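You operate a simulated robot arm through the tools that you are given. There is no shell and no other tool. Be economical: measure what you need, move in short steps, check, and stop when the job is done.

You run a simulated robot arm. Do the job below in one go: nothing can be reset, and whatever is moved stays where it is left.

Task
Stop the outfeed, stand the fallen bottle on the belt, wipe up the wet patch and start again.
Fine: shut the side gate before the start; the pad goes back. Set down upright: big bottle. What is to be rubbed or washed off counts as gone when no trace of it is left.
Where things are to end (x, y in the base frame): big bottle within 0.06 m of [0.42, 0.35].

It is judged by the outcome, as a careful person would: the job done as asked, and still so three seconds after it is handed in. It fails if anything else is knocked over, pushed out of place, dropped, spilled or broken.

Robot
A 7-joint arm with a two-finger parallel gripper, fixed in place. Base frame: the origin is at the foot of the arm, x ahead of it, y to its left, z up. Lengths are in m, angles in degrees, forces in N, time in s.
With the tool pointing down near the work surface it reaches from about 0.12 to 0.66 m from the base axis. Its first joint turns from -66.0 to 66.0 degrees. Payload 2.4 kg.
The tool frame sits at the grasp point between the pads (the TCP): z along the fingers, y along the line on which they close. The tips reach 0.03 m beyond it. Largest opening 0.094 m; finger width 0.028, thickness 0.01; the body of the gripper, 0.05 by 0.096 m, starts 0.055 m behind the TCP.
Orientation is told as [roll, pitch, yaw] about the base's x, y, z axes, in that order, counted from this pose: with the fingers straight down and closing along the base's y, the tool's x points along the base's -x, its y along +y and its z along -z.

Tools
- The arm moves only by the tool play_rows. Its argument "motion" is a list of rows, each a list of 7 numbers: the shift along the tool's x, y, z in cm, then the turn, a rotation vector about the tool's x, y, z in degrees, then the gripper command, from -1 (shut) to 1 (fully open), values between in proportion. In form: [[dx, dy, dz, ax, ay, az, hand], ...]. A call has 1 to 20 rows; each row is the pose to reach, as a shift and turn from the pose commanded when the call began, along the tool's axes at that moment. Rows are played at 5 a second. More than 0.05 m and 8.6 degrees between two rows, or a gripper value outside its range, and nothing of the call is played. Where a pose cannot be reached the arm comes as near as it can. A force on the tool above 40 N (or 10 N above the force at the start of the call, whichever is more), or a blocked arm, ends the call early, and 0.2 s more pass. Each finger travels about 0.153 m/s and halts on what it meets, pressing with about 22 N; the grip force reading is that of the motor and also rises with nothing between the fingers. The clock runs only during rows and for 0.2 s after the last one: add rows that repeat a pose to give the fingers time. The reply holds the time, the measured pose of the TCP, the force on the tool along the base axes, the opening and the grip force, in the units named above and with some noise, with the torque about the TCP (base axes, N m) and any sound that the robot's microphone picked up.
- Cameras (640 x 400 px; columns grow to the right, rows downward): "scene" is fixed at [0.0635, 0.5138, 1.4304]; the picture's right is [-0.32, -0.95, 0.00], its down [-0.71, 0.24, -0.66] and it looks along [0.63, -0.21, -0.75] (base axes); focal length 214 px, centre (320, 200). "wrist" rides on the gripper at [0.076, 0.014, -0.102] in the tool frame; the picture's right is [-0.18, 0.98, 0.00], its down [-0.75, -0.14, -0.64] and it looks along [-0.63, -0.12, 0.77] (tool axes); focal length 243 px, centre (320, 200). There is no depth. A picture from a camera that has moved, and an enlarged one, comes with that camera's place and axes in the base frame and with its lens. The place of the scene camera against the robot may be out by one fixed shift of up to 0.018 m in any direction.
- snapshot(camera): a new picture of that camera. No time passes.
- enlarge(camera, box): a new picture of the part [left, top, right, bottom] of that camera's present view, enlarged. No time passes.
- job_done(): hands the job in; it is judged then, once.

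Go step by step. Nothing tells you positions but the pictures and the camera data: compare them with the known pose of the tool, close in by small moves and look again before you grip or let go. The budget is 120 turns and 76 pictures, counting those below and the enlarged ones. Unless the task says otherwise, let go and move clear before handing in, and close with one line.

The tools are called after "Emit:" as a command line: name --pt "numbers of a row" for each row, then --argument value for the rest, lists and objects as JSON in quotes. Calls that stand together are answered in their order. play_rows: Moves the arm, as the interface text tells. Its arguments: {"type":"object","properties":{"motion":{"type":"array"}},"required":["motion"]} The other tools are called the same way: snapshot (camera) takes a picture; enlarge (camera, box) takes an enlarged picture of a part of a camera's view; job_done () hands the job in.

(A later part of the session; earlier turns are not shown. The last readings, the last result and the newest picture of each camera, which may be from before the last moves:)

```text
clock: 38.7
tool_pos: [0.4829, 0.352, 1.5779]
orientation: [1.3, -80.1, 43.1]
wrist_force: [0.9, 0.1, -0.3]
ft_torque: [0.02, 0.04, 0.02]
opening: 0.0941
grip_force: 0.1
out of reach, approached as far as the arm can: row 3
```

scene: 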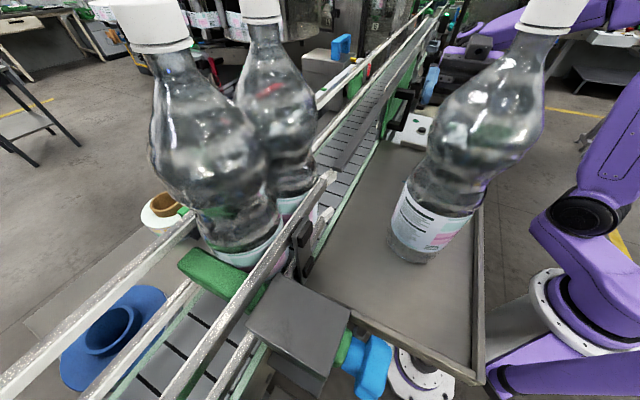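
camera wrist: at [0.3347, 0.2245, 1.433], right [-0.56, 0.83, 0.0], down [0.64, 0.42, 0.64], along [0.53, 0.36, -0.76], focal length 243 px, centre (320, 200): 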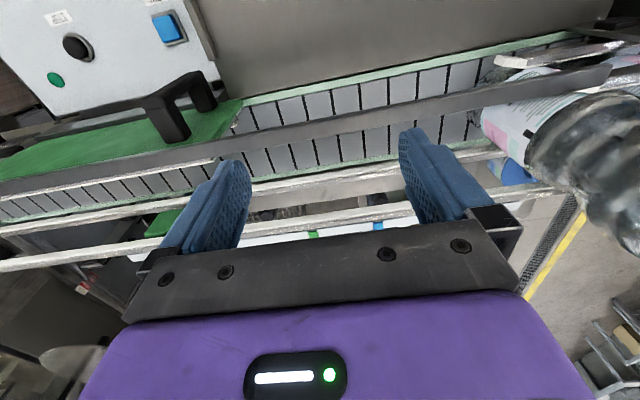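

A neck grip gives room over the bar. I'm moving the hand, staying high, to the back of the bottle and turning it to face it.

Emit:
play_rows --pt "0.5 -0.5 -4 0 0 0 1" --pt "1 -1 -8.5 0 0 0 1" --pt "2 -1.5 -13 -8 0 -1.4 1" --pt "4 -2 -17 -16 0 -2.8 1" --pt "6 -2.5 -21 -24 0 -4.2 1" --pt "8 -3 -24 -32 0 -5.6 1" --pt "10 -3.1 -26 -40 0 -7 1" --pt "12 -3.1 -27 -48 0 -8.4 1" --pt "13 -3.1 -27 -56 0 -9.9 1" --pt "13 -3.1 -27 -64 0 -11.3 1"

Emit:
snapshot --camera "wrist"

Emit:
snapshot --camera "scene"

```text
clock: 40.9
tool_pos: [0.2994, 0.1265, 1.494]
orientation: [-1.1, -80.3, 110.6]
wrist_force: [0.7, -0.3, 0.3]
ft_torque: [-0.02, 0.02, -0.01]
opening: 0.0939
grip_force: 0.0
```

```text
31 pictures are left
camera wrist: at [0.3232, 0.0148, 1.4361], right [-0.94, -0.3, 0.18], down [0.3, -0.43, 0.85], along [-0.18, 0.85, 0.49], focal length 243 px, centre (320, 200)
```

wrist: 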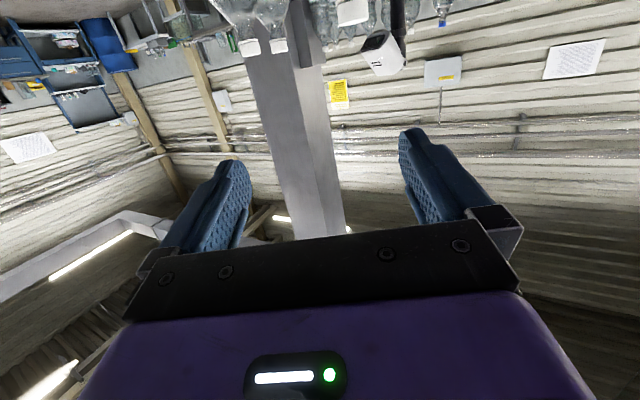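

```text
30 pictures are left
```

scene: 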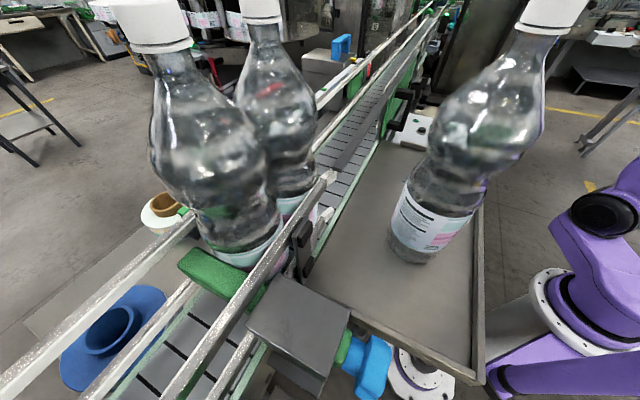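

The cap top is at z≈1.41, with the bottle near (0.199, 0.285). I'm lowering to neck height and approaching partway.

Emit:
play_rows --pt "3 1 1 0 0 0 1" --pt "6 2 2 0 0 0 1" --pt "9 3 4 0 0 0 1" --pt "11 3.9 6 0 0 0 1" --pt "11.4 3.9 8 0 0 0 1"

Emit:
snapshot --camera "wrist"

```text
clock: 42.1
tool_pos: [0.2427, 0.1719, 1.3687]
orientation: [-0.8, -80.3, 110.3]
wrist_force: [0.0, -1.3, -0.1]
ft_torque: [0.02, 0.02, -0.02]
opening: 0.0939
grip_force: 0.1
```

```text
29 pictures are left
camera wrist: at [0.2671, 0.0597, 1.3114], right [-0.94, -0.3, 0.18], down [0.3, -0.43, 0.85], along [-0.18, 0.85, 0.49], focal length 243 px, centre (320, 200)
```

wrist: 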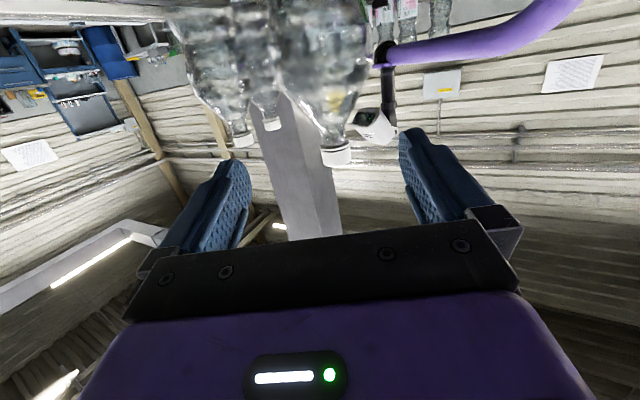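

Emit:
enlarge --camera "wrist" --box '[240, 60, 420, 200]'

```text
2.86 times, centred on (330, 130) of wrist
camera zoom: at [0.2671, 0.0597, 1.3114], right [-0.94, -0.3, 0.18], down [0.3, -0.43, 0.85], along [-0.18, 0.85, 0.49], focal length 693 px, centre (291, 400)
```

zoom: 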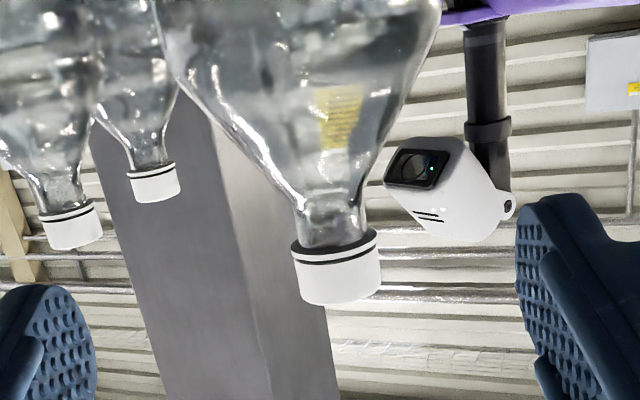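

The neck lies between z=1.372 and 1.386, about 14 cm ahead and 0.8 cm to the side. I'm approaching.

Emit:
play_rows --pt "-0.5 0.8 3 0 0 0 1" --pt "-1.0 0.8 6 0 0 0 1" --pt "-1.5 0.8 9 0 0 0 1"

Emit:
snapshot --camera "wrist"

```text
clock: 42.9
tool_pos: [0.2029, 0.2539, 1.3658]
orientation: [-0.6, -80.3, 110.2]
wrist_force: [-0.1, 0.2, 0.5]
ft_torque: [-0.02, 0.03, -0.01]
opening: 0.0939
grip_force: 0.1
```

```text
27 pictures are left
camera wrist: at [0.2276, 0.1417, 1.3094], right [-0.94, -0.3, 0.18], down [0.3, -0.43, 0.85], along [-0.18, 0.85, 0.49], focal length 243 px, centre (320, 200)
```

wrist: 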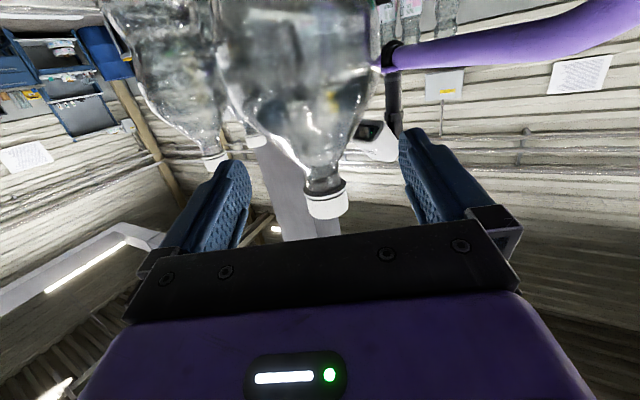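

Emit:
enlarge --camera "wrist" --box '[260, 130, 390, 230]'

```text
4.00 times, centred on (325, 180) of wrist
camera zoom: at [0.2276, 0.1417, 1.3094], right [-0.94, -0.3, 0.18], down [0.3, -0.43, 0.85], along [-0.18, 0.85, 0.49], focal length 970 px, centre (300, 280)
```

zoom: 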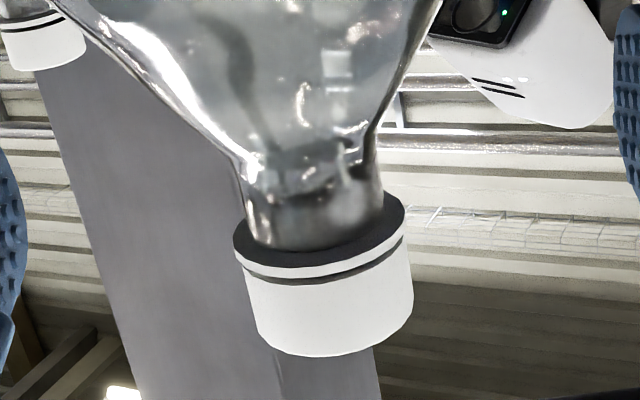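

The neck axis is near (0.188, 0.30) and its straight section is centred at z≈1.38. I'm closing in the last 4 cm and gripping.

Emit:
play_rows --pt "-1.75 0 0.5 0 0 0 1" --pt "-1.75 0 2 0 0 0 1" --pt "-1.75 0 3.3 0 0 0 1" --pt "-1.75 0 4.2 0 0 0 1"

Emit:
snapshot --camera "wrist"

```text
clock: 43.9
tool_pos: [0.1894, 0.2959, 1.3772]
orientation: [-0.7, -80.4, 110.2]
wrist_force: [0.2, -0.6, -0.1]
ft_torque: [-0.01, 0.0, 0.0]
opening: 0.0939
grip_force: 0.2
```

```text
25 pictures are left
camera wrist: at [0.2145, 0.1839, 1.3208], right [-0.94, -0.3, 0.18], down [0.3, -0.43, 0.85], along [-0.18, 0.85, 0.49], focal length 243 px, centre (320, 200)
```

wrist: 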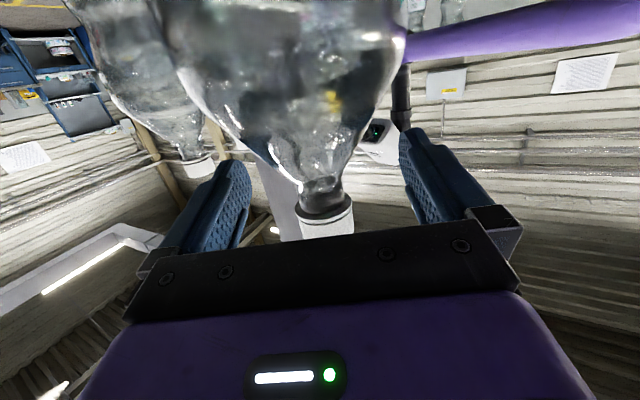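

Emit:
play_rows --pt "0 0 0 0 0 0 0.5" --pt "0 0 0 0 0 0 0" --pt "0 0 0 0 0 0 -0.5" --pt "0 0 0 0 0 0 -1" --pt "0 0 0 0 0 0 -1" --pt "0 0 0 0 0 0 -1"

Emit:
play_rows --pt "-1 0 -0.17 0 0 0 -1" --pt "-3 0 -0.5 0 0 0 -1" --pt "-5 0 -0.85 0 0 0 -1"

Emit:
snapshot --camera "scene"

```text
clock: 45.3
tool_pos: [0.1906, 0.2946, 1.3789]
orientation: [-1.5, -80.5, 110.8]
wrist_force: [5.3, 2.6, 20.5]
ft_torque: [-0.07, -0.27, 0.0]
opening: 0.0362
grip_force: 22.3
```

```text
clock: 46.1
tool_pos: [0.1904, 0.296, 1.4267]
orientation: [0.1, -80.1, 109.3]
wrist_force: [0.1, -0.4, -15.1]
ft_torque: [-0.07, 0.01, 0.0]
opening: 0.0352
grip_force: 21.8
```

```text
24 pictures are left
```

scene: 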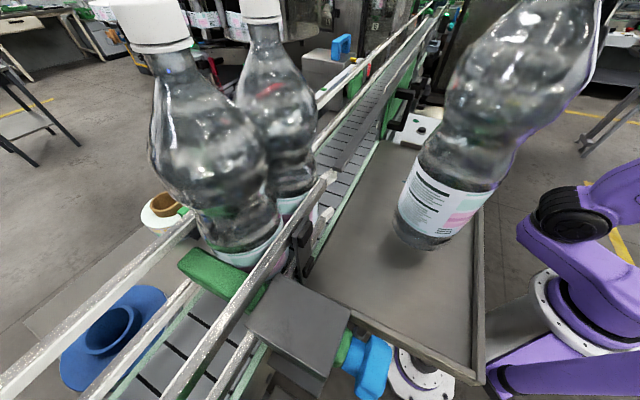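

The bottle is hanging from the neck. I'll raise it fully.

Emit:
play_rows --pt "-2.5 0 -0.43 0 0 0 -1" --pt "-5 0 -0.86 0 0 0 -1" --pt "-7.5 0 -1.3 0 0 0 -1" --pt "-10 0 -1.72 0 0 0 -1" --pt "-12.5 0 -2.15 0 0 0 -1" --pt "-15 0 -2.6 0 0 0 -1" --pt "-17.3 0 -3 0 0 0 -1"

```text
clock: 47.7
tool_pos: [0.1906, 0.2947, 1.603]
orientation: [0.6, -80.2, 109.1]
wrist_force: [-0.3, -0.2, -15.2]
ft_torque: [-0.1, -0.05, 0.02]
opening: 0.035
grip_force: 22.0
```

Emit:
play_rows --pt "0.1 -1.9 -0.7 6.6 0 1.1 -1" --pt "0.2 -3.8 -1.4 13.1 0 2.3 -1" --pt "0.4 -5.6 -2.1 19.7 0 3.4 -1" --pt "0.5 -7.5 -2.8 26.2 0 4.5 -1" --pt "0.6 -9.4 -3.5 32.8 0 5.7 -1" --pt "0.7 -11.2 -4.2 39.3 0 6.8 -1" --pt "0.8 -13.1 -4.9 45.9 0 7.9 -1" --pt "1 -15 -5.6 52.4 0 9.1 -1" --pt "1.1 -16.9 -6.2 59 0 10.2 -1" --pt "1.1 -16.9 -6.2 59 0 10.2 -1"

Emit:
snapshot --camera "scene"

```text
clock: 49.9
tool_pos: [0.3703, 0.2905, 1.604]
orientation: [0.3, -80.2, 49.4]
wrist_force: [0.1, 0.5, -14.9]
ft_torque: [-0.03, 0.05, -0.02]
opening: 0.0353
grip_force: 21.8
```

```text
23 pictures are left
```

scene: 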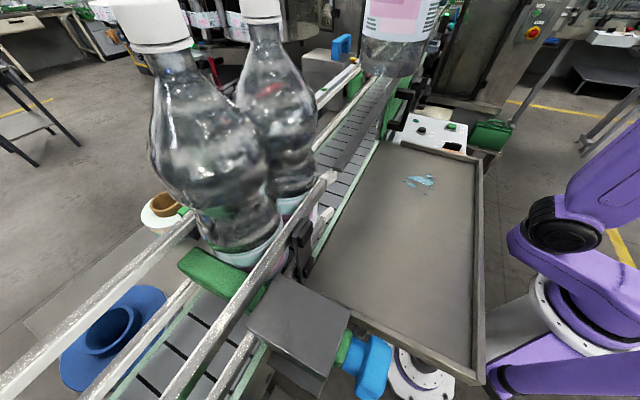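

The base clears the bar by about 4 cm. I'm moving out over the belt.

Emit:
play_rows --pt "-0.38 0 2.2 0 0 0 -1" --pt "-0.75 0 4.3 0 0 0 -1" --pt "-1.1 0 6.5 0 0 0 -1" --pt "-1.5 0 8.64 0 0 0 -1" --pt "-1.5 0 8.64 0 0 0 -1"

Emit:
snapshot --camera "scene"

```text
clock: 51.1
tool_pos: [0.4258, 0.3573, 1.599]
orientation: [0.1, -80.2, 49.5]
wrist_force: [-0.9, -0.6, -14.0]
ft_torque: [-0.08, 0.03, -0.01]
opening: 0.0351
grip_force: 21.7
out of reach, approached as far as the arm can: row 4, 5
```

```text
22 pictures are left
```

scene: 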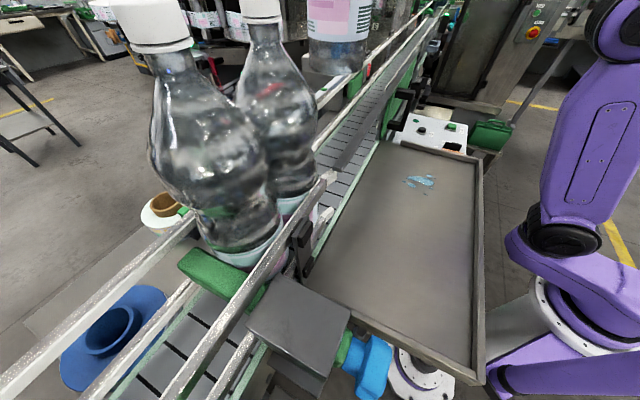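

The bottle is centred over the lane. Lowering partway and checking.

Emit:
play_rows --pt "2.5 0 0.55 0 0 0 -1" --pt "5 0 1 0 0 0 -1" --pt "7.5 0 1.4 0 0 0 -1" --pt "9.5 0 1.75 0 0 0 -1"

Emit:
enlarge --camera "scene" --box '[240, 20, 460, 240]'

```text
clock: 52.1
tool_pos: [0.427, 0.3588, 1.5038]
orientation: [0.3, -80.4, 49.4]
wrist_force: [-0.3, 0.4, -0.5]
ft_torque: [0.0, 0.01, 0.02]
opening: 0.0
grip_force: 21.9
```

```text
1.82 times, centred on (350, 130) of scene
camera zoom: at [0.0635, 0.5138, 1.4304], right [-0.32, -0.95, 0.0], down [-0.71, 0.24, -0.66], along [0.63, -0.21, -0.75], focal length 390 px, centre (266, 327)
```

zoom: 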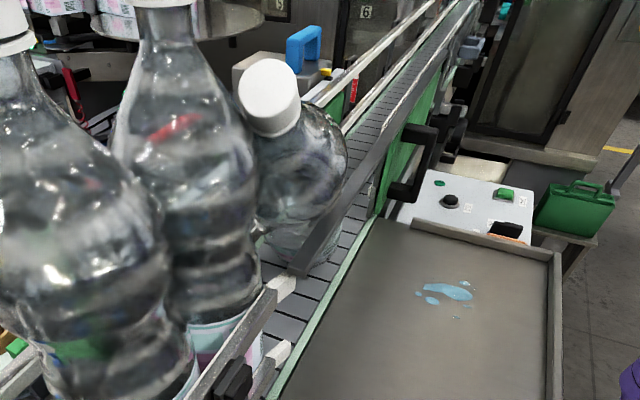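

The grip reads empty: the bottle slipped out and now seems to be tilted in the lane. I'm looking before doing anything.

Emit:
play_rows --pt "-4 0 -3 0 0 0 -1" --pt "-6 0 -6 0 0 0 -1"

Emit:
snapshot --camera "scene"

```text
clock: 52.7
tool_pos: [0.3959, 0.3213, 1.5706]
orientation: [0.0, -80.3, 49.5]
wrist_force: [0.0, 0.2, -0.6]
ft_torque: [0.0, 0.01, -0.01]
opening: 0.0
grip_force: 22.1
```

```text
20 pictures are left
```

scene: 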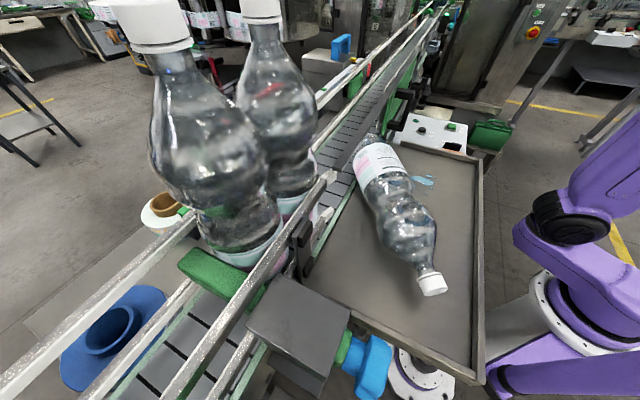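

The bottle tipped back through the gap and lies on the tray again; the other bottles look undisturbed. It most likely caught the far rail at z≈1.20, so next time I'll aim exactly at (0.42, 0.35). Now I'll go back over the tray and look.

Emit:
play_rows --pt "0.6 0 -3.7 0 0 0 -1" --pt "1.3 0 -7.4 0 0 0 -1" --pt "2 0 -11.1 0 0 0 -1" --pt "2.6 0 -14.8 0 0 0 -1" --pt "5 0 -14.4 0 8 0 -1" --pt "7.4 0 -14 0 16 0 0" --pt "9.8 0 -13.6 0 24 0 1" --pt "12.2 0 -13.2 0 32 0 1" --pt "14.6 0 -12.8 0 40 0 1" --pt "17 0 -12.4 0 48 0 1" --pt "19.4 0 -12 0 56 0 1" --pt "21.8 0 -11.5 0 64 0 1" --pt "24.2 0 -11.1 0 72 0 1" --pt "26.2 0 -10.7 0 80.3 0 1"

Emit:
snapshot --camera "wrist"

```text
clock: 55.7
tool_pos: [0.2964, 0.2055, 1.3308]
orientation: [0.0, 0.1, 49.7]
wrist_force: [-0.3, -0.2, 0.5]
ft_torque: [0.0, 0.02, -0.02]
opening: 0.0939
grip_force: 0.1
```

```text
19 pictures are left
camera wrist: at [0.2372, 0.1573, 1.4349], right [-0.63, 0.78, 0.0], down [0.6, 0.48, 0.64], along [0.5, 0.4, -0.77], focal length 243 px, centre (320, 200)
```

wrist: 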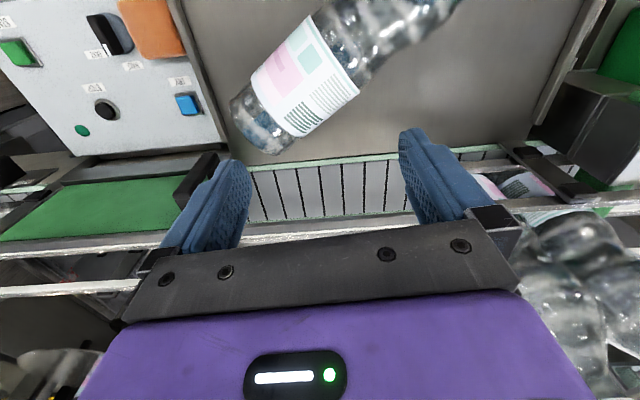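

Emit:
snapshot --camera "scene"

```text
18 pictures are left
```

scene: 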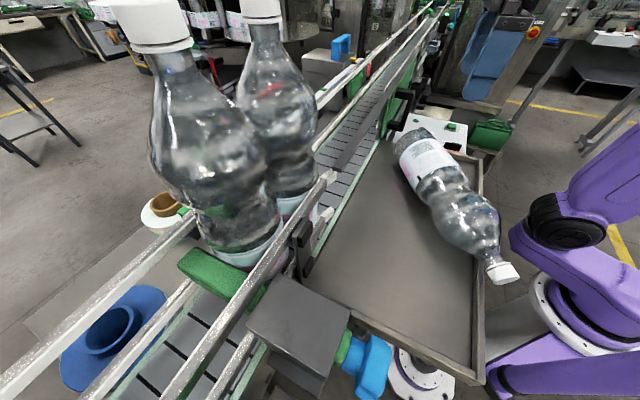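

The bottle has since rolled to the robot side of the tray, with its cap over the rim, and is now at rest. Its axis is at about 171°, so I'm turning the wrist to match above its waist.

Emit:
play_rows --pt "0.5 0.5 0 0 0 -8 1" --pt "1 1 0 0 0 -16 1" --pt "1.5 1.5 0 0 0 -24 1" --pt "2 2 0 0 0 -32 1" --pt "2.5 2.5 0 0 0 -40 1" --pt "3 3 1 0 0 -48 1" --pt "3.5 3.5 1.5 0 0 -56 1" --pt "4 4 2 0 0 -64 1" --pt "4.5 4.5 2.5 0 0 -72 1" --pt "4.9 5 3 0 0 -80 1" --pt "4.9 5.8 3.5 0 0 -88 1" --pt "4.9 5.8 4 0 0 -96 1" --pt "4.9 5.8 4.5 0 0 -104 1" --pt "4.9 5.8 5 0 0 -112 1" --pt "4.9 5.8 5 0 0 -120 1"

Emit:
snapshot --camera "wrist"

```text
clock: 58.9
tool_pos: [0.221, 0.2049, 1.2822]
orientation: [0.0, 0.1, 169.8]
wrist_force: [0.1, 0.1, -0.9]
ft_torque: [0.01, 0.0, 0.01]
opening: 0.0939
grip_force: 0.1
```

```text
17 pictures are left
camera wrist: at [0.2928, 0.1785, 1.3844], right [-0.36, -0.93, 0.0], down [-0.72, 0.27, 0.64], along [-0.6, 0.23, -0.77], focal length 243 px, centre (320, 200)
```

wrist: 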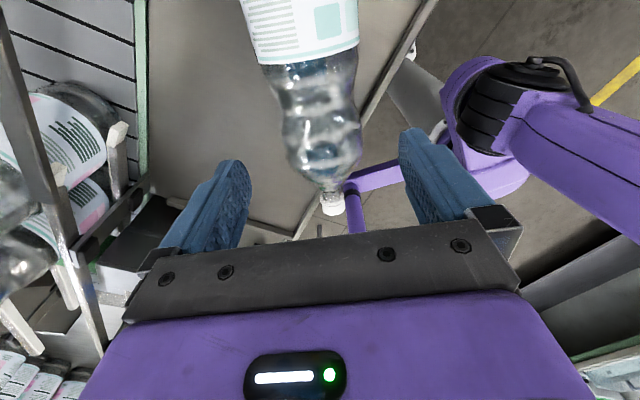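

Alignment is good. I'm descending around the waist with the tips kept above the tray rim.

Emit:
play_rows --pt "0.2 0 3 0 0 2 1" --pt "0.2 0 6 0 0 2 1" --pt "0.2 0 9 0 0 2 1" --pt "0.2 0 11 0 0 2 1" --pt "0.2 0 13 0 0 2 1" --pt "0.2 0 14.3 0 0 2 1"

Emit:
snapshot --camera "wrist"

```text
clock: 60.3
tool_pos: [0.2229, 0.2069, 1.1371]
orientation: [-0.1, 0.1, 167.6]
wrist_force: [-0.7, 0.7, 0.1]
ft_torque: [-0.02, -0.01, 0.02]
opening: 0.094
grip_force: 0.1
```

```text
16 pictures are left
camera wrist: at [0.2945, 0.1766, 1.2398], right [-0.39, -0.92, 0.0], down [-0.71, 0.3, 0.64], along [-0.59, 0.25, -0.77], focal length 243 px, centre (320, 200)
```

wrist: 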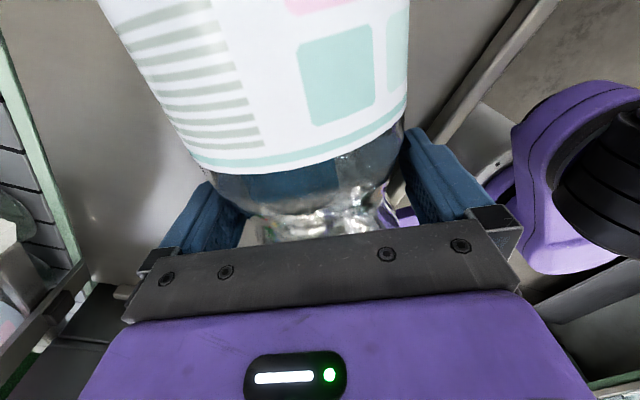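

Emit:
play_rows --pt "0 0 0 0 0 0 0.6" --pt "0 0 0 0 0 0 0.2" --pt "0 0 0 0 0 0 -0.4" --pt "0 0 0 0 0 0 -1" --pt "0 0 0 0 0 0 -1" --pt "0 0 -1.5 0 0 0 -1" --pt "0 0 -3.5 0 0 0 -1" --pt "0 0 -6 0 0 0 -1" --pt "0 0 -8.5 0 0 0 -1"

```text
clock: 62.3
tool_pos: [0.2238, 0.2046, 1.2239]
orientation: [-0.1, 0.2, 167.6]
wrist_force: [1.4, -0.6, -12.5]
ft_torque: [-0.02, 0.02, -0.04]
opening: 0.0782
grip_force: 21.5
```

Emit:
play_rows --pt "0 0 -2 0 -5 0 -1" --pt "0 0 -4 0 -11 0 -1" --pt "0 0 -6 0 -17 0 -1" --pt "0 0 -7.5 0 -23 0 -1" --pt "0 0 -8.5 0 -29 0 -1" --pt "0 0 -9.5 0 -35 0 -1" --pt "0 0 -10 0 -41 0 -1"

Emit:
snapshot --camera "scene"

```text
clock: 63.9
tool_pos: [0.193, 0.2144, 1.3126]
orientation: [-0.1, -41.1, 167.8]
wrist_force: [0.0, 0.1, -0.3]
ft_torque: [0.0, 0.01, -0.01]
opening: 0.0
grip_force: 21.8
out of reach, approached as far as the arm can: row 7
```

```text
15 pictures are left
```

scene: 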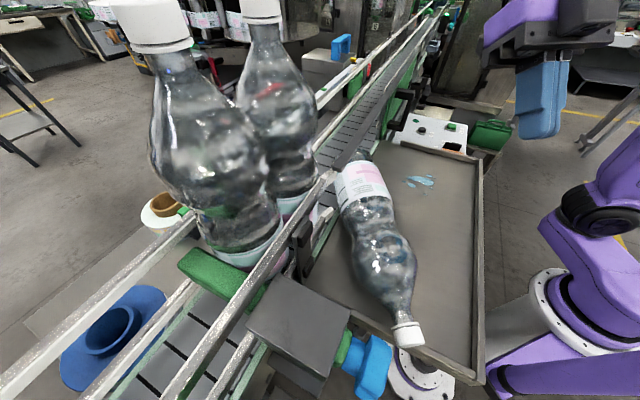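

It slipped out again; the grip was too high on the bottle this time. I'll reset the tool to pointing down and let the bottle settle.

Emit:
play_rows --pt "0 0 0 0 8 0 0" --pt "0 0 0 0 16 0 1" --pt "0 0 0 0 24 0 1" --pt "0 0 0 0 32 0 1" --pt "0 0 0 0 41 0 1" --pt "0 0 0 0 41 0 1"

Emit:
snapshot --camera "scene"

```text
refused: row 5 steps farther than a row can; nothing moved
```

```text
14 pictures are left
```

scene: 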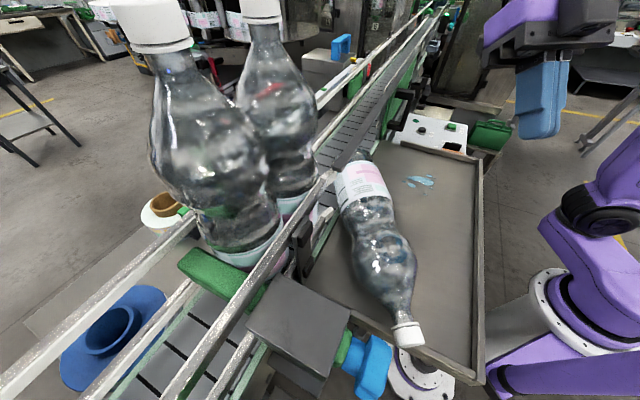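

Emit:
play_rows --pt "0 0 0 0 7 0 0" --pt "0 0 0 0 14 0 1" --pt "0 0 0 0 21 0 1" --pt "0 0 0 0 28 0 1" --pt "0 0 0 0 35 0 1" --pt "0 0 0 0 41 0 1" --pt "0 0 0 0 41 0 1" --pt "0 0 0 0 41 0 1" --pt "0 0 0 0 41 0 1" --pt "0 0 0 0 41 0 1" --pt "0 0 0 0 41 0 1" --pt "0 0 0 0 41 0 1" --pt "0 0 0 0 41 0 1" --pt "0 0 0 0 41 0 1" --pt "0 0 0 0 41 0 1" --pt "0 0 0 0 41 0 1"

Emit:
snapshot --camera "scene"

```text
clock: 67.3
tool_pos: [0.1944, 0.215, 1.3116]
orientation: [-0.1, 0.0, 167.6]
wrist_force: [0.4, -0.3, 0.3]
ft_torque: [0.04, 0.0, 0.0]
opening: 0.0939
grip_force: 0.0
```

```text
13 pictures are left
```

scene: 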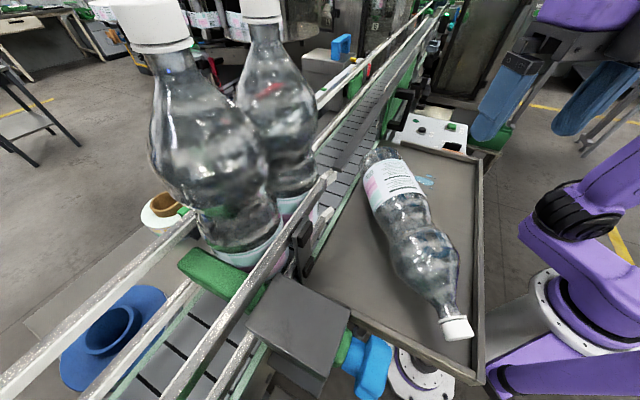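

The bottle has settled with its base near (0.41, 0.23), its cap near (0.07, 0.32), and its axis at about z=1.10, lower than I'd assumed. That explains the slip. I'm moving above the waist and taking one look.

Emit:
play_rows --pt "1 -2.5 1 0 0 0 1" --pt "2 -5 2 0 0 0 1" --pt "2.6 -6.7 3 0 0 0 1" --pt "2.6 -6.7 3 0 0 0 1"

Emit:
snapshot --camera "wrist"

```text
clock: 68.3
tool_pos: [0.2342, 0.2756, 1.2815]
orientation: [-0.1, 0.1, 167.6]
wrist_force: [-0.1, 0.5, 0.7]
ft_torque: [-0.01, -0.01, 0.0]
opening: 0.0938
grip_force: 0.1
```

```text
12 pictures are left
camera wrist: at [0.3048, 0.2451, 1.3845], right [-0.39, -0.92, 0.0], down [-0.71, 0.3, 0.64], along [-0.59, 0.25, -0.77], focal length 243 px, centre (320, 200)
```

wrist: 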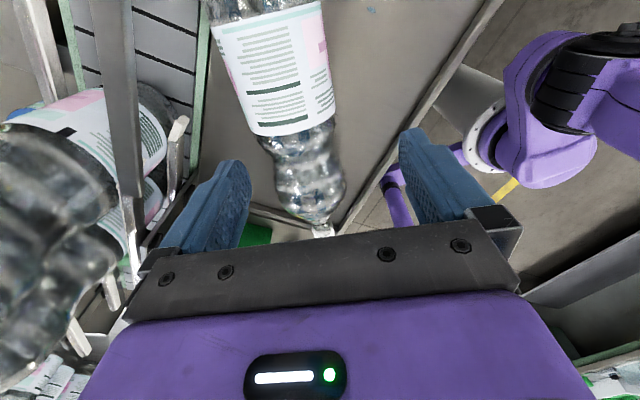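

The waist lies 8.3 cm further toward the cap and 3.9 cm toward the belt, parallel to the tool. I'll shift, go down deep this time (TCP z≈1.106), and grip.

Emit:
play_rows --pt "-3.5 -2 0 0 0 0 1" --pt "-7 -3.9 0 0 0 0 1" --pt "-8.3 -3.9 2 0 0 0 1" --pt "-8.3 -3.9 5 0 0 0 1" --pt "-8.3 -3.9 8 0 0 0 1" --pt "-8.3 -3.9 11 0 0 0 1" --pt "-8.3 -3.9 13.5 0 0 0 1" --pt "-8.3 -3.9 15.5 0 0 0 1" --pt "-8.3 -3.9 16.7 0 0 0 1" --pt "-8.3 -3.9 17.5 0 0 0 1"

```text
clock: 70.3
tool_pos: [0.1608, 0.3315, 1.1219]
orientation: [-0.5, 0.0, 167.6]
wrist_force: [-1.6, -5.1, 10.4]
ft_torque: [-0.36, 0.15, -0.05]
opening: 0.0941
grip_force: 0.1
stopped in row 9: the force on the tool passed its limit at 57 N (the readings are from after the stop); the commanded pose is now the measured one
```

One finger touched something, so I'm looking.

Emit:
snapshot --camera "wrist"

```text
11 pictures are left
camera wrist: at [0.2321, 0.3013, 1.2254], right [-0.39, -0.92, -0.01], down [-0.71, 0.29, 0.64], along [-0.59, 0.26, -0.77], focal length 243 px, centre (320, 200)
```

wrist: 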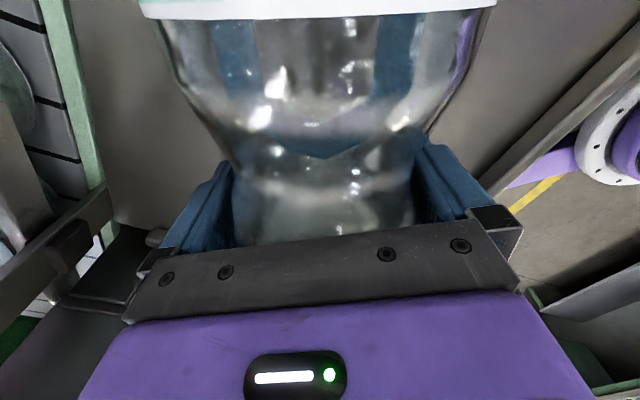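

The waist sits nicely between the fingers; the tips just reached the tray. I'll raise slightly and grip.

Emit:
play_rows --pt "0 0 -0.3 0 0 0 1" --pt "0 0 -0.3 0 0 0 0.6" --pt "0 0 -0.3 0 0 0 0.2" --pt "0 0 -0.3 0 0 0 -0.4" --pt "0 0 -0.3 0 0 0 -1" --pt "0 0 -0.3 0 0 0 -1"

Emit:
play_rows --pt "0 0 -1 0 0 0 -1" --pt "0 0 -2.5 0 0 0 -1" --pt "0 0 -4 0 0 0 -1"

```text
clock: 71.7
tool_pos: [0.1612, 0.3329, 1.125]
orientation: [-0.5, -0.2, 167.6]
wrist_force: [0.2, -1.5, 0.1]
ft_torque: [0.1, 0.34, -0.25]
opening: 0.094
grip_force: 21.6
```

```text
clock: 72.5
tool_pos: [0.1614, 0.3322, 1.1648]
orientation: [-0.6, -0.1, 167.7]
wrist_force: [0.8, -0.2, -11.4]
ft_torque: [0.09, 0.35, -0.09]
opening: 0.093
grip_force: 22.4
```

I'm holding the bulge (0.093 wide), not the waist. I'll set it back down, slide 2.8 cm toward the label and regrip.

Emit:
play_rows --pt "0 0 1.5 0 0 0 -1" --pt "0 0 3 0 0 0 -1" --pt "0 0 3.9 0 0 0 -1" --pt "0 0 3.9 0 0 0 1" --pt "0 0 3.9 0 0 0 1" --pt "1 0 3.9 0 0 0 1" --pt "2 0 3.9 0 0 0 1" --pt "2.8 0 3.9 0 0 0 1" --pt "2.8 0 3.9 0 0 0 0.6" --pt "2.8 0 3.9 0 0 0 0.2" --pt "2.8 0 3.9 0 0 0 -0.4" --pt "2.8 0 3.9 0 0 0 -1" --pt "2.8 0 3.9 0 0 0 -1"

```text
clock: 75.3
tool_pos: [0.1882, 0.3278, 1.1262]
orientation: [-0.5, 0.0, 167.6]
wrist_force: [2.2, -4.6, 0.9]
ft_torque: [-0.25, 0.04, -0.19]
opening: 0.083
grip_force: 22.0
```

Emit:
play_rows --pt "0 0 -1 0 0 0 -1" --pt "0 0 -2 0 0 0 -1" --pt "0 0 -3.5 0 0 0 -1" --pt "0 0 -5 0 0 0 -1"

```text
clock: 76.3
tool_pos: [0.1894, 0.3252, 1.1762]
orientation: [-0.5, 0.0, 167.7]
wrist_force: [0.9, -0.4, -14.7]
ft_torque: [0.09, 0.4, 0.07]
opening: 0.0816
grip_force: 21.8
```

It's held firmly now (14.7 N, opening 0.0816). I'll lift, yaw to about 140°, then tip it up.

Emit:
play_rows --pt "0.5 0.5 -1.5 0 0 0 -1" --pt "1 1.5 -3 0 0 5 -1" --pt "1.5 2.5 -4 0 0 10 -1" --pt "2 3.5 -5 0 0 16 -1" --pt "2.5 4 -5 0 0 22 -1" --pt "2.9 4 -5 0 0 27.5 -1"

Emit:
play_rows --pt "0 0 -0.5 0 -5 0 -1" --pt "0 0 -1 0 -10 0 -1" --pt "0 0 -2 0 -16 0 -1" --pt "0 0 -3 0 -22 0 -1" --pt "0 0 -4 0 -28 0 -1" --pt "0 0 -5 0 -34 0 -1" --pt "0 0 -6 0 -40 0 -1" --pt "0 0 -7 0 -46 0 -1"

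```text
clock: 77.7
tool_pos: [0.2079, 0.2798, 1.2249]
orientation: [-0.5, -0.3, 140.0]
wrist_force: [0.7, 1.6, -8.5]
ft_torque: [0.17, -0.3, 0.23]
opening: 0.0798
grip_force: 22.3
```

```text
clock: 79.5
tool_pos: [0.209, 0.2797, 1.2952]
orientation: [-0.6, -46.4, 140.5]
wrist_force: [-0.5, 0.0, -15.7]
ft_torque: [0.02, -0.02, -0.03]
opening: 0.079
grip_force: 21.6
```

Emit:
enlarge --camera "scene" --box '[380, 0, 640, 240]'

```text
1.67 times, centred on (510, 120) of scene
camera zoom: at [0.0636, 0.5139, 1.4304], right [-0.32, -0.95, 0.0], down [-0.71, 0.24, -0.66], along [0.63, -0.21, -0.75], focal length 358 px, centre (3, 333)
```

zoom: 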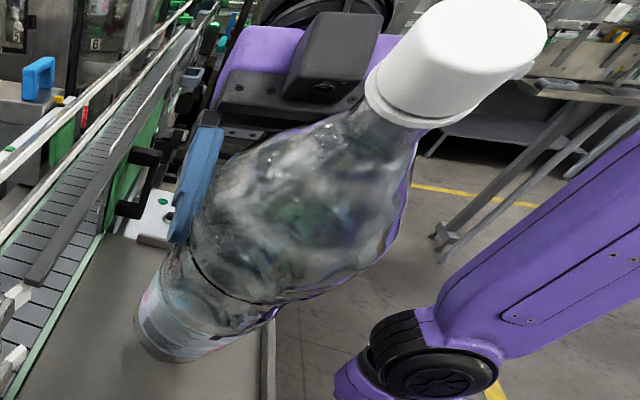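

The bottle leans about 19° still. I'll correct that and lower toward the tray.

Emit:
play_rows --pt "-0.5 0 -0.5 0 -6 0 -1" --pt "-1 0 -1 0 -12 0 -1" --pt "-1.4 0 -1.4 0 -19 0 -1" --pt "-1.4 0 -1.4 0 -19 0 -1"

Emit:
play_rows --pt "1.2 0 0.5 0 0 0 -1" --pt "2.2 0 1 0 0 0 -1" --pt "3 0 1.4 0 0 0 -1" --pt "3.6 0 1.7 0 0 0 -1" --pt "3.9 0 1.85 0 0 0 -1"

```text
clock: 80.5
tool_pos: [0.2092, 0.278, 1.3159]
orientation: [-1.1, -65.3, 141.1]
wrist_force: [0.0, -0.1, -14.5]
ft_torque: [-0.18, -0.23, 0.01]
opening: 0.0789
grip_force: 21.5
```

```text
clock: 81.7
tool_pos: [0.2097, 0.2807, 1.2745]
orientation: [-2.1, -65.7, 142.1]
wrist_force: [2.1, -4.0, 30.9]
ft_torque: [0.31, 0.57, 0.18]
opening: 0.0811
grip_force: 22.2
```

Contact. Relieve and release.

Emit:
play_rows --pt "-0.4 0 -0.19 0 0 0 -1" --pt "-0.4 0 -0.19 0 0 0 0.8" --pt "-0.4 0 -0.19 0 0 0 0.9" --pt "-0.4 0 -0.19 0 0 0 1" --pt "-0.4 0 -0.19 0 0 0 1" --pt "-0.4 0 -0.19 0 0 0 1"

Emit:
snapshot --camera "scene"

```text
clock: 83.1
tool_pos: [0.2086, 0.2808, 1.2768]
orientation: [-1.1, -65.3, 141.2]
wrist_force: [2.1, -2.3, -0.2]
ft_torque: [0.04, 0.09, -0.01]
opening: 0.0941
grip_force: 0.1
```

```text
9 pictures are left
```

scene: 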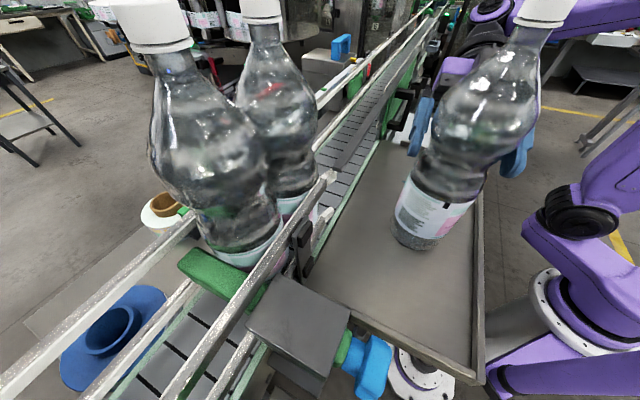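

It's standing again, at about (0.21, 0.275). I'll retreat horizontally to avoid dragging on the bulge.

Emit:
play_rows --pt "0.4 0 -0.9 0 0 0 1" --pt "0.85 0 -1.8 0 0 0 1" --pt "1.7 0 -3.6 0 0 0 1" --pt "2.96 0 -6.3 0 0 0 1" --pt "4.2 0 -9 0 0 0 1" --pt "5.5 0 -11.8 0 0 0 1"

```text
clock: 84.5
tool_pos: [0.3078, 0.1966, 1.275]
orientation: [-1.3, -65.3, 141.2]
wrist_force: [-0.1, -0.4, 0.9]
ft_torque: [-0.02, 0.0, -0.02]
opening: 0.0941
grip_force: 0.1
```

Emit:
play_rows --pt "-3.3 0 -1.5 0 -5 0 1" --pt "-6.6 0 -3 0 -10 0 1" --pt "-9.9 0 -4.6 0 -15 0 1" --pt "-10.9 0 -2.3 0 -15 0 1"

Emit:
enlarge --camera "wrist" --box '[230, 80, 410, 220]'

```text
clock: 85.5
tool_pos: [0.2875, 0.2122, 1.3841]
orientation: [-2.4, -80.4, 142.4]
wrist_force: [0.0, 0.6, 0.6]
ft_torque: [0.01, 0.01, 0.01]
opening: 0.0943
grip_force: 0.0
```

```text
2.86 times, centred on (320, 150) of wrist
camera zoom: at [0.3659, 0.1286, 1.3265], right [-0.66, -0.74, 0.17], down [0.48, -0.22, 0.85], along [-0.59, 0.64, 0.5], focal length 693 px, centre (320, 343)
```

zoom: 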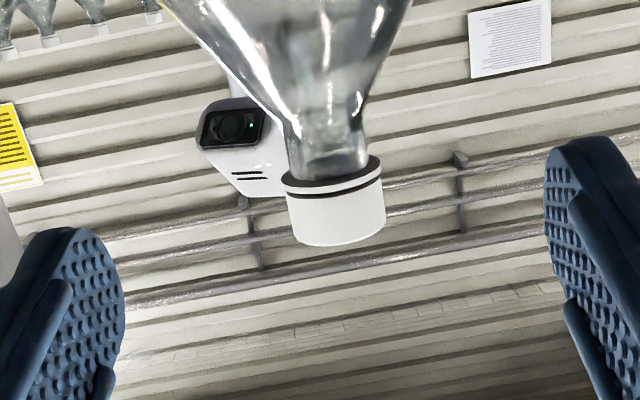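

The cap is straight ahead, about 10.5 cm away. I'm moving in and gripping the neck and cap.

Emit:
play_rows --pt "-0.5 0 3 0 0 0 1" --pt "-1 0 6 0 0 0 1" --pt "-1.5 0 8.2 0 0 0 1" --pt "-1.9 0 9.85 0 0 0 1" --pt "-1.9 0 9.85 0 0 0 0.5" --pt "-1.9 0 9.85 0 0 0 0" --pt "-1.9 0 9.85 0 0 0 -0.5" --pt "-1.9 0 9.85 0 0 0 -1" --pt "-1.9 0 9.85 0 0 0 -1" --pt "-1.9 0 9.85 0 0 0 -1"

```text
clock: 87.7
tool_pos: [0.2114, 0.2771, 1.3853]
orientation: [-2.7, -80.2, 143.0]
wrist_force: [-0.9, 2.5, -0.1]
ft_torque: [0.17, 0.32, -0.01]
opening: 0.0349
grip_force: 22.0
```

Emit:
play_rows --pt "-1 0 -0.17 0 0 0 -1" --pt "-3 0 -0.5 0 0 0 -1" --pt "-5 0 -0.86 0 0 0 -1" --pt "-7.5 0 -1.3 0 0 0 -1" --pt "-10 0 -1.72 0 0 0 -1" --pt "-12.5 0 -2.15 0 0 0 -1" --pt "-15 0 -2.6 0 0 0 -1" --pt "-17.5 0 -3 0 0 0 -1" --pt "-20 0 -3.45 0 0 0 -1" --pt "-21.5 0 -3.7 0 0 0 -1"

```text
clock: 89.9
tool_pos: [0.2096, 0.2721, 1.5871]
orientation: [-2.2, -80.2, 142.3]
wrist_force: [-0.3, -0.7, -14.6]
ft_torque: [-0.04, -0.06, -0.01]
opening: 0.0351
grip_force: 21.8
out of reach, approached as far as the arm can: row 9, 10
```

Emit:
play_rows --pt "0.2 -0.9 -0.9 7.6 0 1.3 -1" --pt "0.3 -1.8 -1.9 15.3 0 2.6 -1" --pt "0.5 -2.7 -2.8 22.9 0 4 -1" --pt "0.6 -3.5 -3.8 30.5 0 5.3 -1" --pt "0.6 -4.4 -4.7 38.2 0 6.6 -1" --pt "0.6 -5.3 -5.7 45.8 0 7.9 -1" --pt "0.6 -6.2 -6.7 53.4 0 9.2 -1" --pt "0.6 -7.1 -7.6 61.1 0 10.5 -1" --pt "0.6 -8 -8.6 68.7 0 11.9 -1" --pt "0.5 -8.8 -9.6 76.3 0 13.2 -1" --pt "0.5 -9.7 -10.5 84 0 14.5 -1" --pt "0.5 -10.6 -11.5 91.6 0 15.8 -1" --pt "0.5 -10.6 -11.5 91.6 0 15.8 -1"

```text
clock: 92.7
tool_pos: [0.366, 0.281, 1.6026]
orientation: [1.0, -80.5, 46.0]
wrist_force: [0.9, -0.7, -16.2]
ft_torque: [-0.12, 0.1, 0.03]
opening: 0.0352
grip_force: 22.1
```

Held on the cap. Moving over the belt so the base lands on the lane centre, then I'll lower in small steps watching the load.

Emit:
play_rows --pt "-0.3 0.25 2 0 0 0 -1" --pt "-0.65 0.5 4 0 0 0 -1" --pt "-1 0.75 6 0 0 0 -1" --pt "-1.37 1 7.96 0 0 0 -1" --pt "-1.37 1 7.96 0 0 0 -1" --pt "-1.37 1 7.96 0 0 0 -1"

Emit:
play_rows --pt "1 0 0.17 0 0 0 -1" --pt "2 0 0.34 0 0 0 -1" --pt "2.7 0 0.46 0 0 0 -1"

```text
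clock: 94.1
tool_pos: [0.4134, 0.3482, 1.6017]
orientation: [0.6, -80.5, 46.4]
wrist_force: [-0.5, 0.2, -14.0]
ft_torque: [-0.11, 0.07, 0.04]
opening: 0.0351
grip_force: 21.8
```

```text
clock: 94.9
tool_pos: [0.4129, 0.3466, 1.5739]
orientation: [0.5, -80.4, 46.5]
wrist_force: [0.7, 0.6, -15.4]
ft_torque: [-0.1, 0.07, 0.01]
opening: 0.035
grip_force: 21.4
```

Emit:
play_rows --pt "0.5 0 0.09 0 0 0 -1" --pt "1 0 0.17 0 0 0 -1" --pt "1.5 0 0.26 0 0 0 -1"

Emit:
enlarge --camera "scene" --box '[270, 40, 430, 220]'

```text
clock: 95.7
tool_pos: [0.4143, 0.3483, 1.5594]
orientation: [0.7, -80.4, 46.5]
wrist_force: [-0.3, -0.2, -15.2]
ft_torque: [-0.08, 0.11, 0.01]
opening: 0.035
grip_force: 22.1
```

```text
2.22 times, centred on (350, 130) of scene
camera zoom: at [0.0637, 0.514, 1.4304], right [-0.32, -0.95, 0.0], down [-0.71, 0.24, -0.66], along [0.63, -0.21, -0.75], focal length 477 px, centre (253, 356)
```

zoom: 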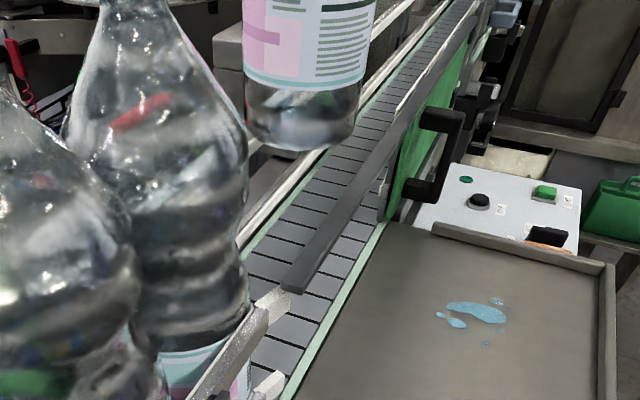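

Emit:
play_rows --pt "0.6 0 0.1 0 0 0 -1" --pt "1.2 0 0.2 0 0 0 -1" --pt "1.8 0 0.3 0 0 0 -1" --pt "2.4 0 0.4 0 0 0 -1"

Emit:
play_rows --pt "0.5 0 0.09 0 0 0 -1" --pt "1 0 0.17 0 0 0 -1" --pt "1.5 0 0.26 0 0 0 -1"

```text
clock: 96.7
tool_pos: [0.4116, 0.3474, 1.5347]
orientation: [0.6, -80.4, 46.4]
wrist_force: [1.0, 0.2, -15.2]
ft_torque: [-0.07, 0.05, -0.02]
opening: 0.035
grip_force: 22.5
```

```text
clock: 97.5
tool_pos: [0.4122, 0.3471, 1.5195]
orientation: [0.6, -80.5, 46.5]
wrist_force: [0.1, -0.3, -14.7]
ft_torque: [-0.1, 0.04, 0.03]
opening: 0.0349
grip_force: 21.4
```

Emit:
play_rows --pt "0.4 0 0.07 0 0 0 -1" --pt "0.8 0 0.14 0 0 0 -1" --pt "1.2 0 0.2 0 0 0 -1"

Emit:
play_rows --pt "0.4 0 0.07 0 0 0 -1" --pt "0.8 0 0.14 0 0 0 -1" --pt "1.2 0 0.2 0 0 0 -1"

```text
clock: 98.3
tool_pos: [0.4112, 0.3481, 1.5083]
orientation: [0.8, -80.5, 46.5]
wrist_force: [-0.5, 0.0, -14.9]
ft_torque: [-0.07, 0.05, 0.02]
opening: 0.0349
grip_force: 21.7
```

```text
clock: 99.1
tool_pos: [0.4118, 0.3468, 1.4959]
orientation: [0.7, -80.6, 46.5]
wrist_force: [0.5, -0.8, -15.3]
ft_torque: [-0.04, 0.09, -0.03]
opening: 0.0349
grip_force: 22.5
```

Emit:
play_rows --pt "0.6 0 0.1 0 0 0 -1" --pt "1.2 0 0.2 0 0 0 -1" --pt "1.8 0 0.3 0 0 0 -1" --pt "2.4 0 0.4 0 0 0 -1"

Emit:
play_rows --pt "0.6 0 0.1 0 0 0 -1" --pt "1.2 0 0.2 0 0 0 -1" --pt "1.8 0 0.3 0 0 0 -1" --pt "2.4 0 0.4 0 0 0 -1"

```text
clock: 100.1
tool_pos: [0.4129, 0.3484, 1.4698]
orientation: [0.7, -80.5, 46.5]
wrist_force: [0.2, 0.0, -15.9]
ft_torque: [-0.07, 0.12, 0.01]
opening: 0.0351
grip_force: 21.7
```

```text
clock: 101.1
tool_pos: [0.4124, 0.3474, 1.4479]
orientation: [0.8, -80.5, 46.5]
wrist_force: [0.3, 0.0, -14.4]
ft_torque: [-0.07, 0.09, -0.02]
opening: 0.0348
grip_force: 21.7
```

Past the rails with the load unchanged. Continuing down.

Emit:
play_rows --pt "0.7 0 0.12 0 0 0 -1" --pt "1.4 0 0.24 0 0 0 -1" --pt "2.1 0 0.36 0 0 0 -1" --pt "2.8 0 0.48 0 0 0 -1" --pt "3.5 0 0.6 0 0 0 -1"

Emit:
play_rows --pt "0.3 0 0.05 0 0 0 -1" --pt "0.6 0 0.1 0 0 0 -1" --pt "0.9 0 0.15 0 0 0 -1" --pt "1.2 0 0.2 0 0 0 -1"

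```text
clock: 102.3
tool_pos: [0.4135, 0.3477, 1.4109]
orientation: [0.8, -80.4, 46.4]
wrist_force: [0.4, -0.2, -14.8]
ft_torque: [-0.06, 0.07, 0.0]
opening: 0.0349
grip_force: 22.3
```

```text
clock: 103.3
tool_pos: [0.4132, 0.348, 1.398]
orientation: [0.7, -80.6, 46.5]
wrist_force: [-0.5, -0.1, -15.1]
ft_torque: [-0.08, 0.08, 0.05]
opening: 0.0352
grip_force: 22.3
```

Emit:
play_rows --pt "0.3 0 0.05 0 0 0 -1" --pt "0.6 0 0.1 0 0 0 -1" --pt "0.9 0 0.15 0 0 0 -1"

Emit:
play_rows --pt "0.2 0 0.03 0 0 0 -1" --pt "0.4 0 0.07 0 0 0 -1"

```text
clock: 104.1
tool_pos: [0.4123, 0.348, 1.3953]
orientation: [0.7, -81.4, 46.4]
wrist_force: [1.0, 0.7, 7.6]
ft_torque: [-0.42, 0.4, -0.03]
opening: 0.0351
grip_force: 21.8
```

```text
clock: 104.7
tool_pos: [0.4136, 0.3491, 1.3887]
orientation: [0.7, -81.1, 46.3]
wrist_force: [3.2, 2.7, 16.8]
ft_torque: [0.05, -0.04, 0.01]
opening: 0.035
grip_force: 22.0
```

The bottle is seated on the belt. Relieve and open slowly.

Emit:
play_rows --pt "-0.4 0 -0.07 0 0 0 -1" --pt "-0.4 0 -0.07 0 0 0 -0.2" --pt "-0.4 0 -0.07 0 0 0 0.1" --pt "-0.4 0 -0.07 0 0 0 0.5" --pt "-0.4 0 -0.07 0 0 0 1" --pt "-0.4 0 -0.07 0 0 0 1"

Emit:
play_rows --pt "-0.2 0 -2 0 0 0 1" --pt "0 0 -4 0 0 0 1" --pt "0.7 0 -8 0 0 0 1" --pt "1.5 0 -12 0 0 0 1" --pt "2.2 0 -16 0 0 0 1"

Emit:
snapshot --camera "scene"

```text
clock: 106.1
tool_pos: [0.4131, 0.3476, 1.3916]
orientation: [0.7, -80.7, 46.3]
wrist_force: [0.8, 0.5, 0.6]
ft_torque: [0.01, 0.02, -0.01]
opening: 0.0941
grip_force: 0.1
```

```text
clock: 107.3
tool_pos: [0.3014, 0.2312, 1.3938]
orientation: [0.8, -80.6, 46.4]
wrist_force: [-0.7, -1.2, 0.4]
ft_torque: [0.02, 0.0, -0.02]
opening: 0.0943
grip_force: 0.1
```

```text
6 pictures are left
```

scene: 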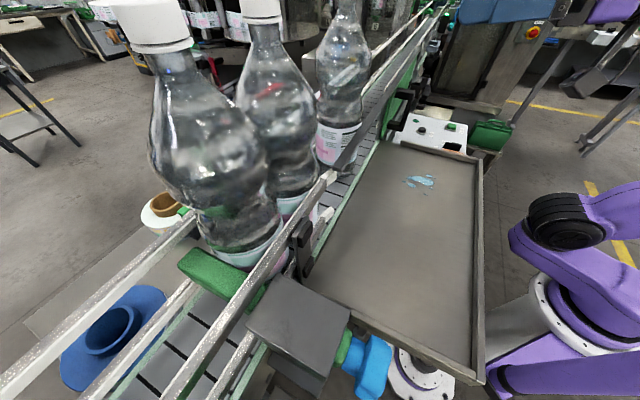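

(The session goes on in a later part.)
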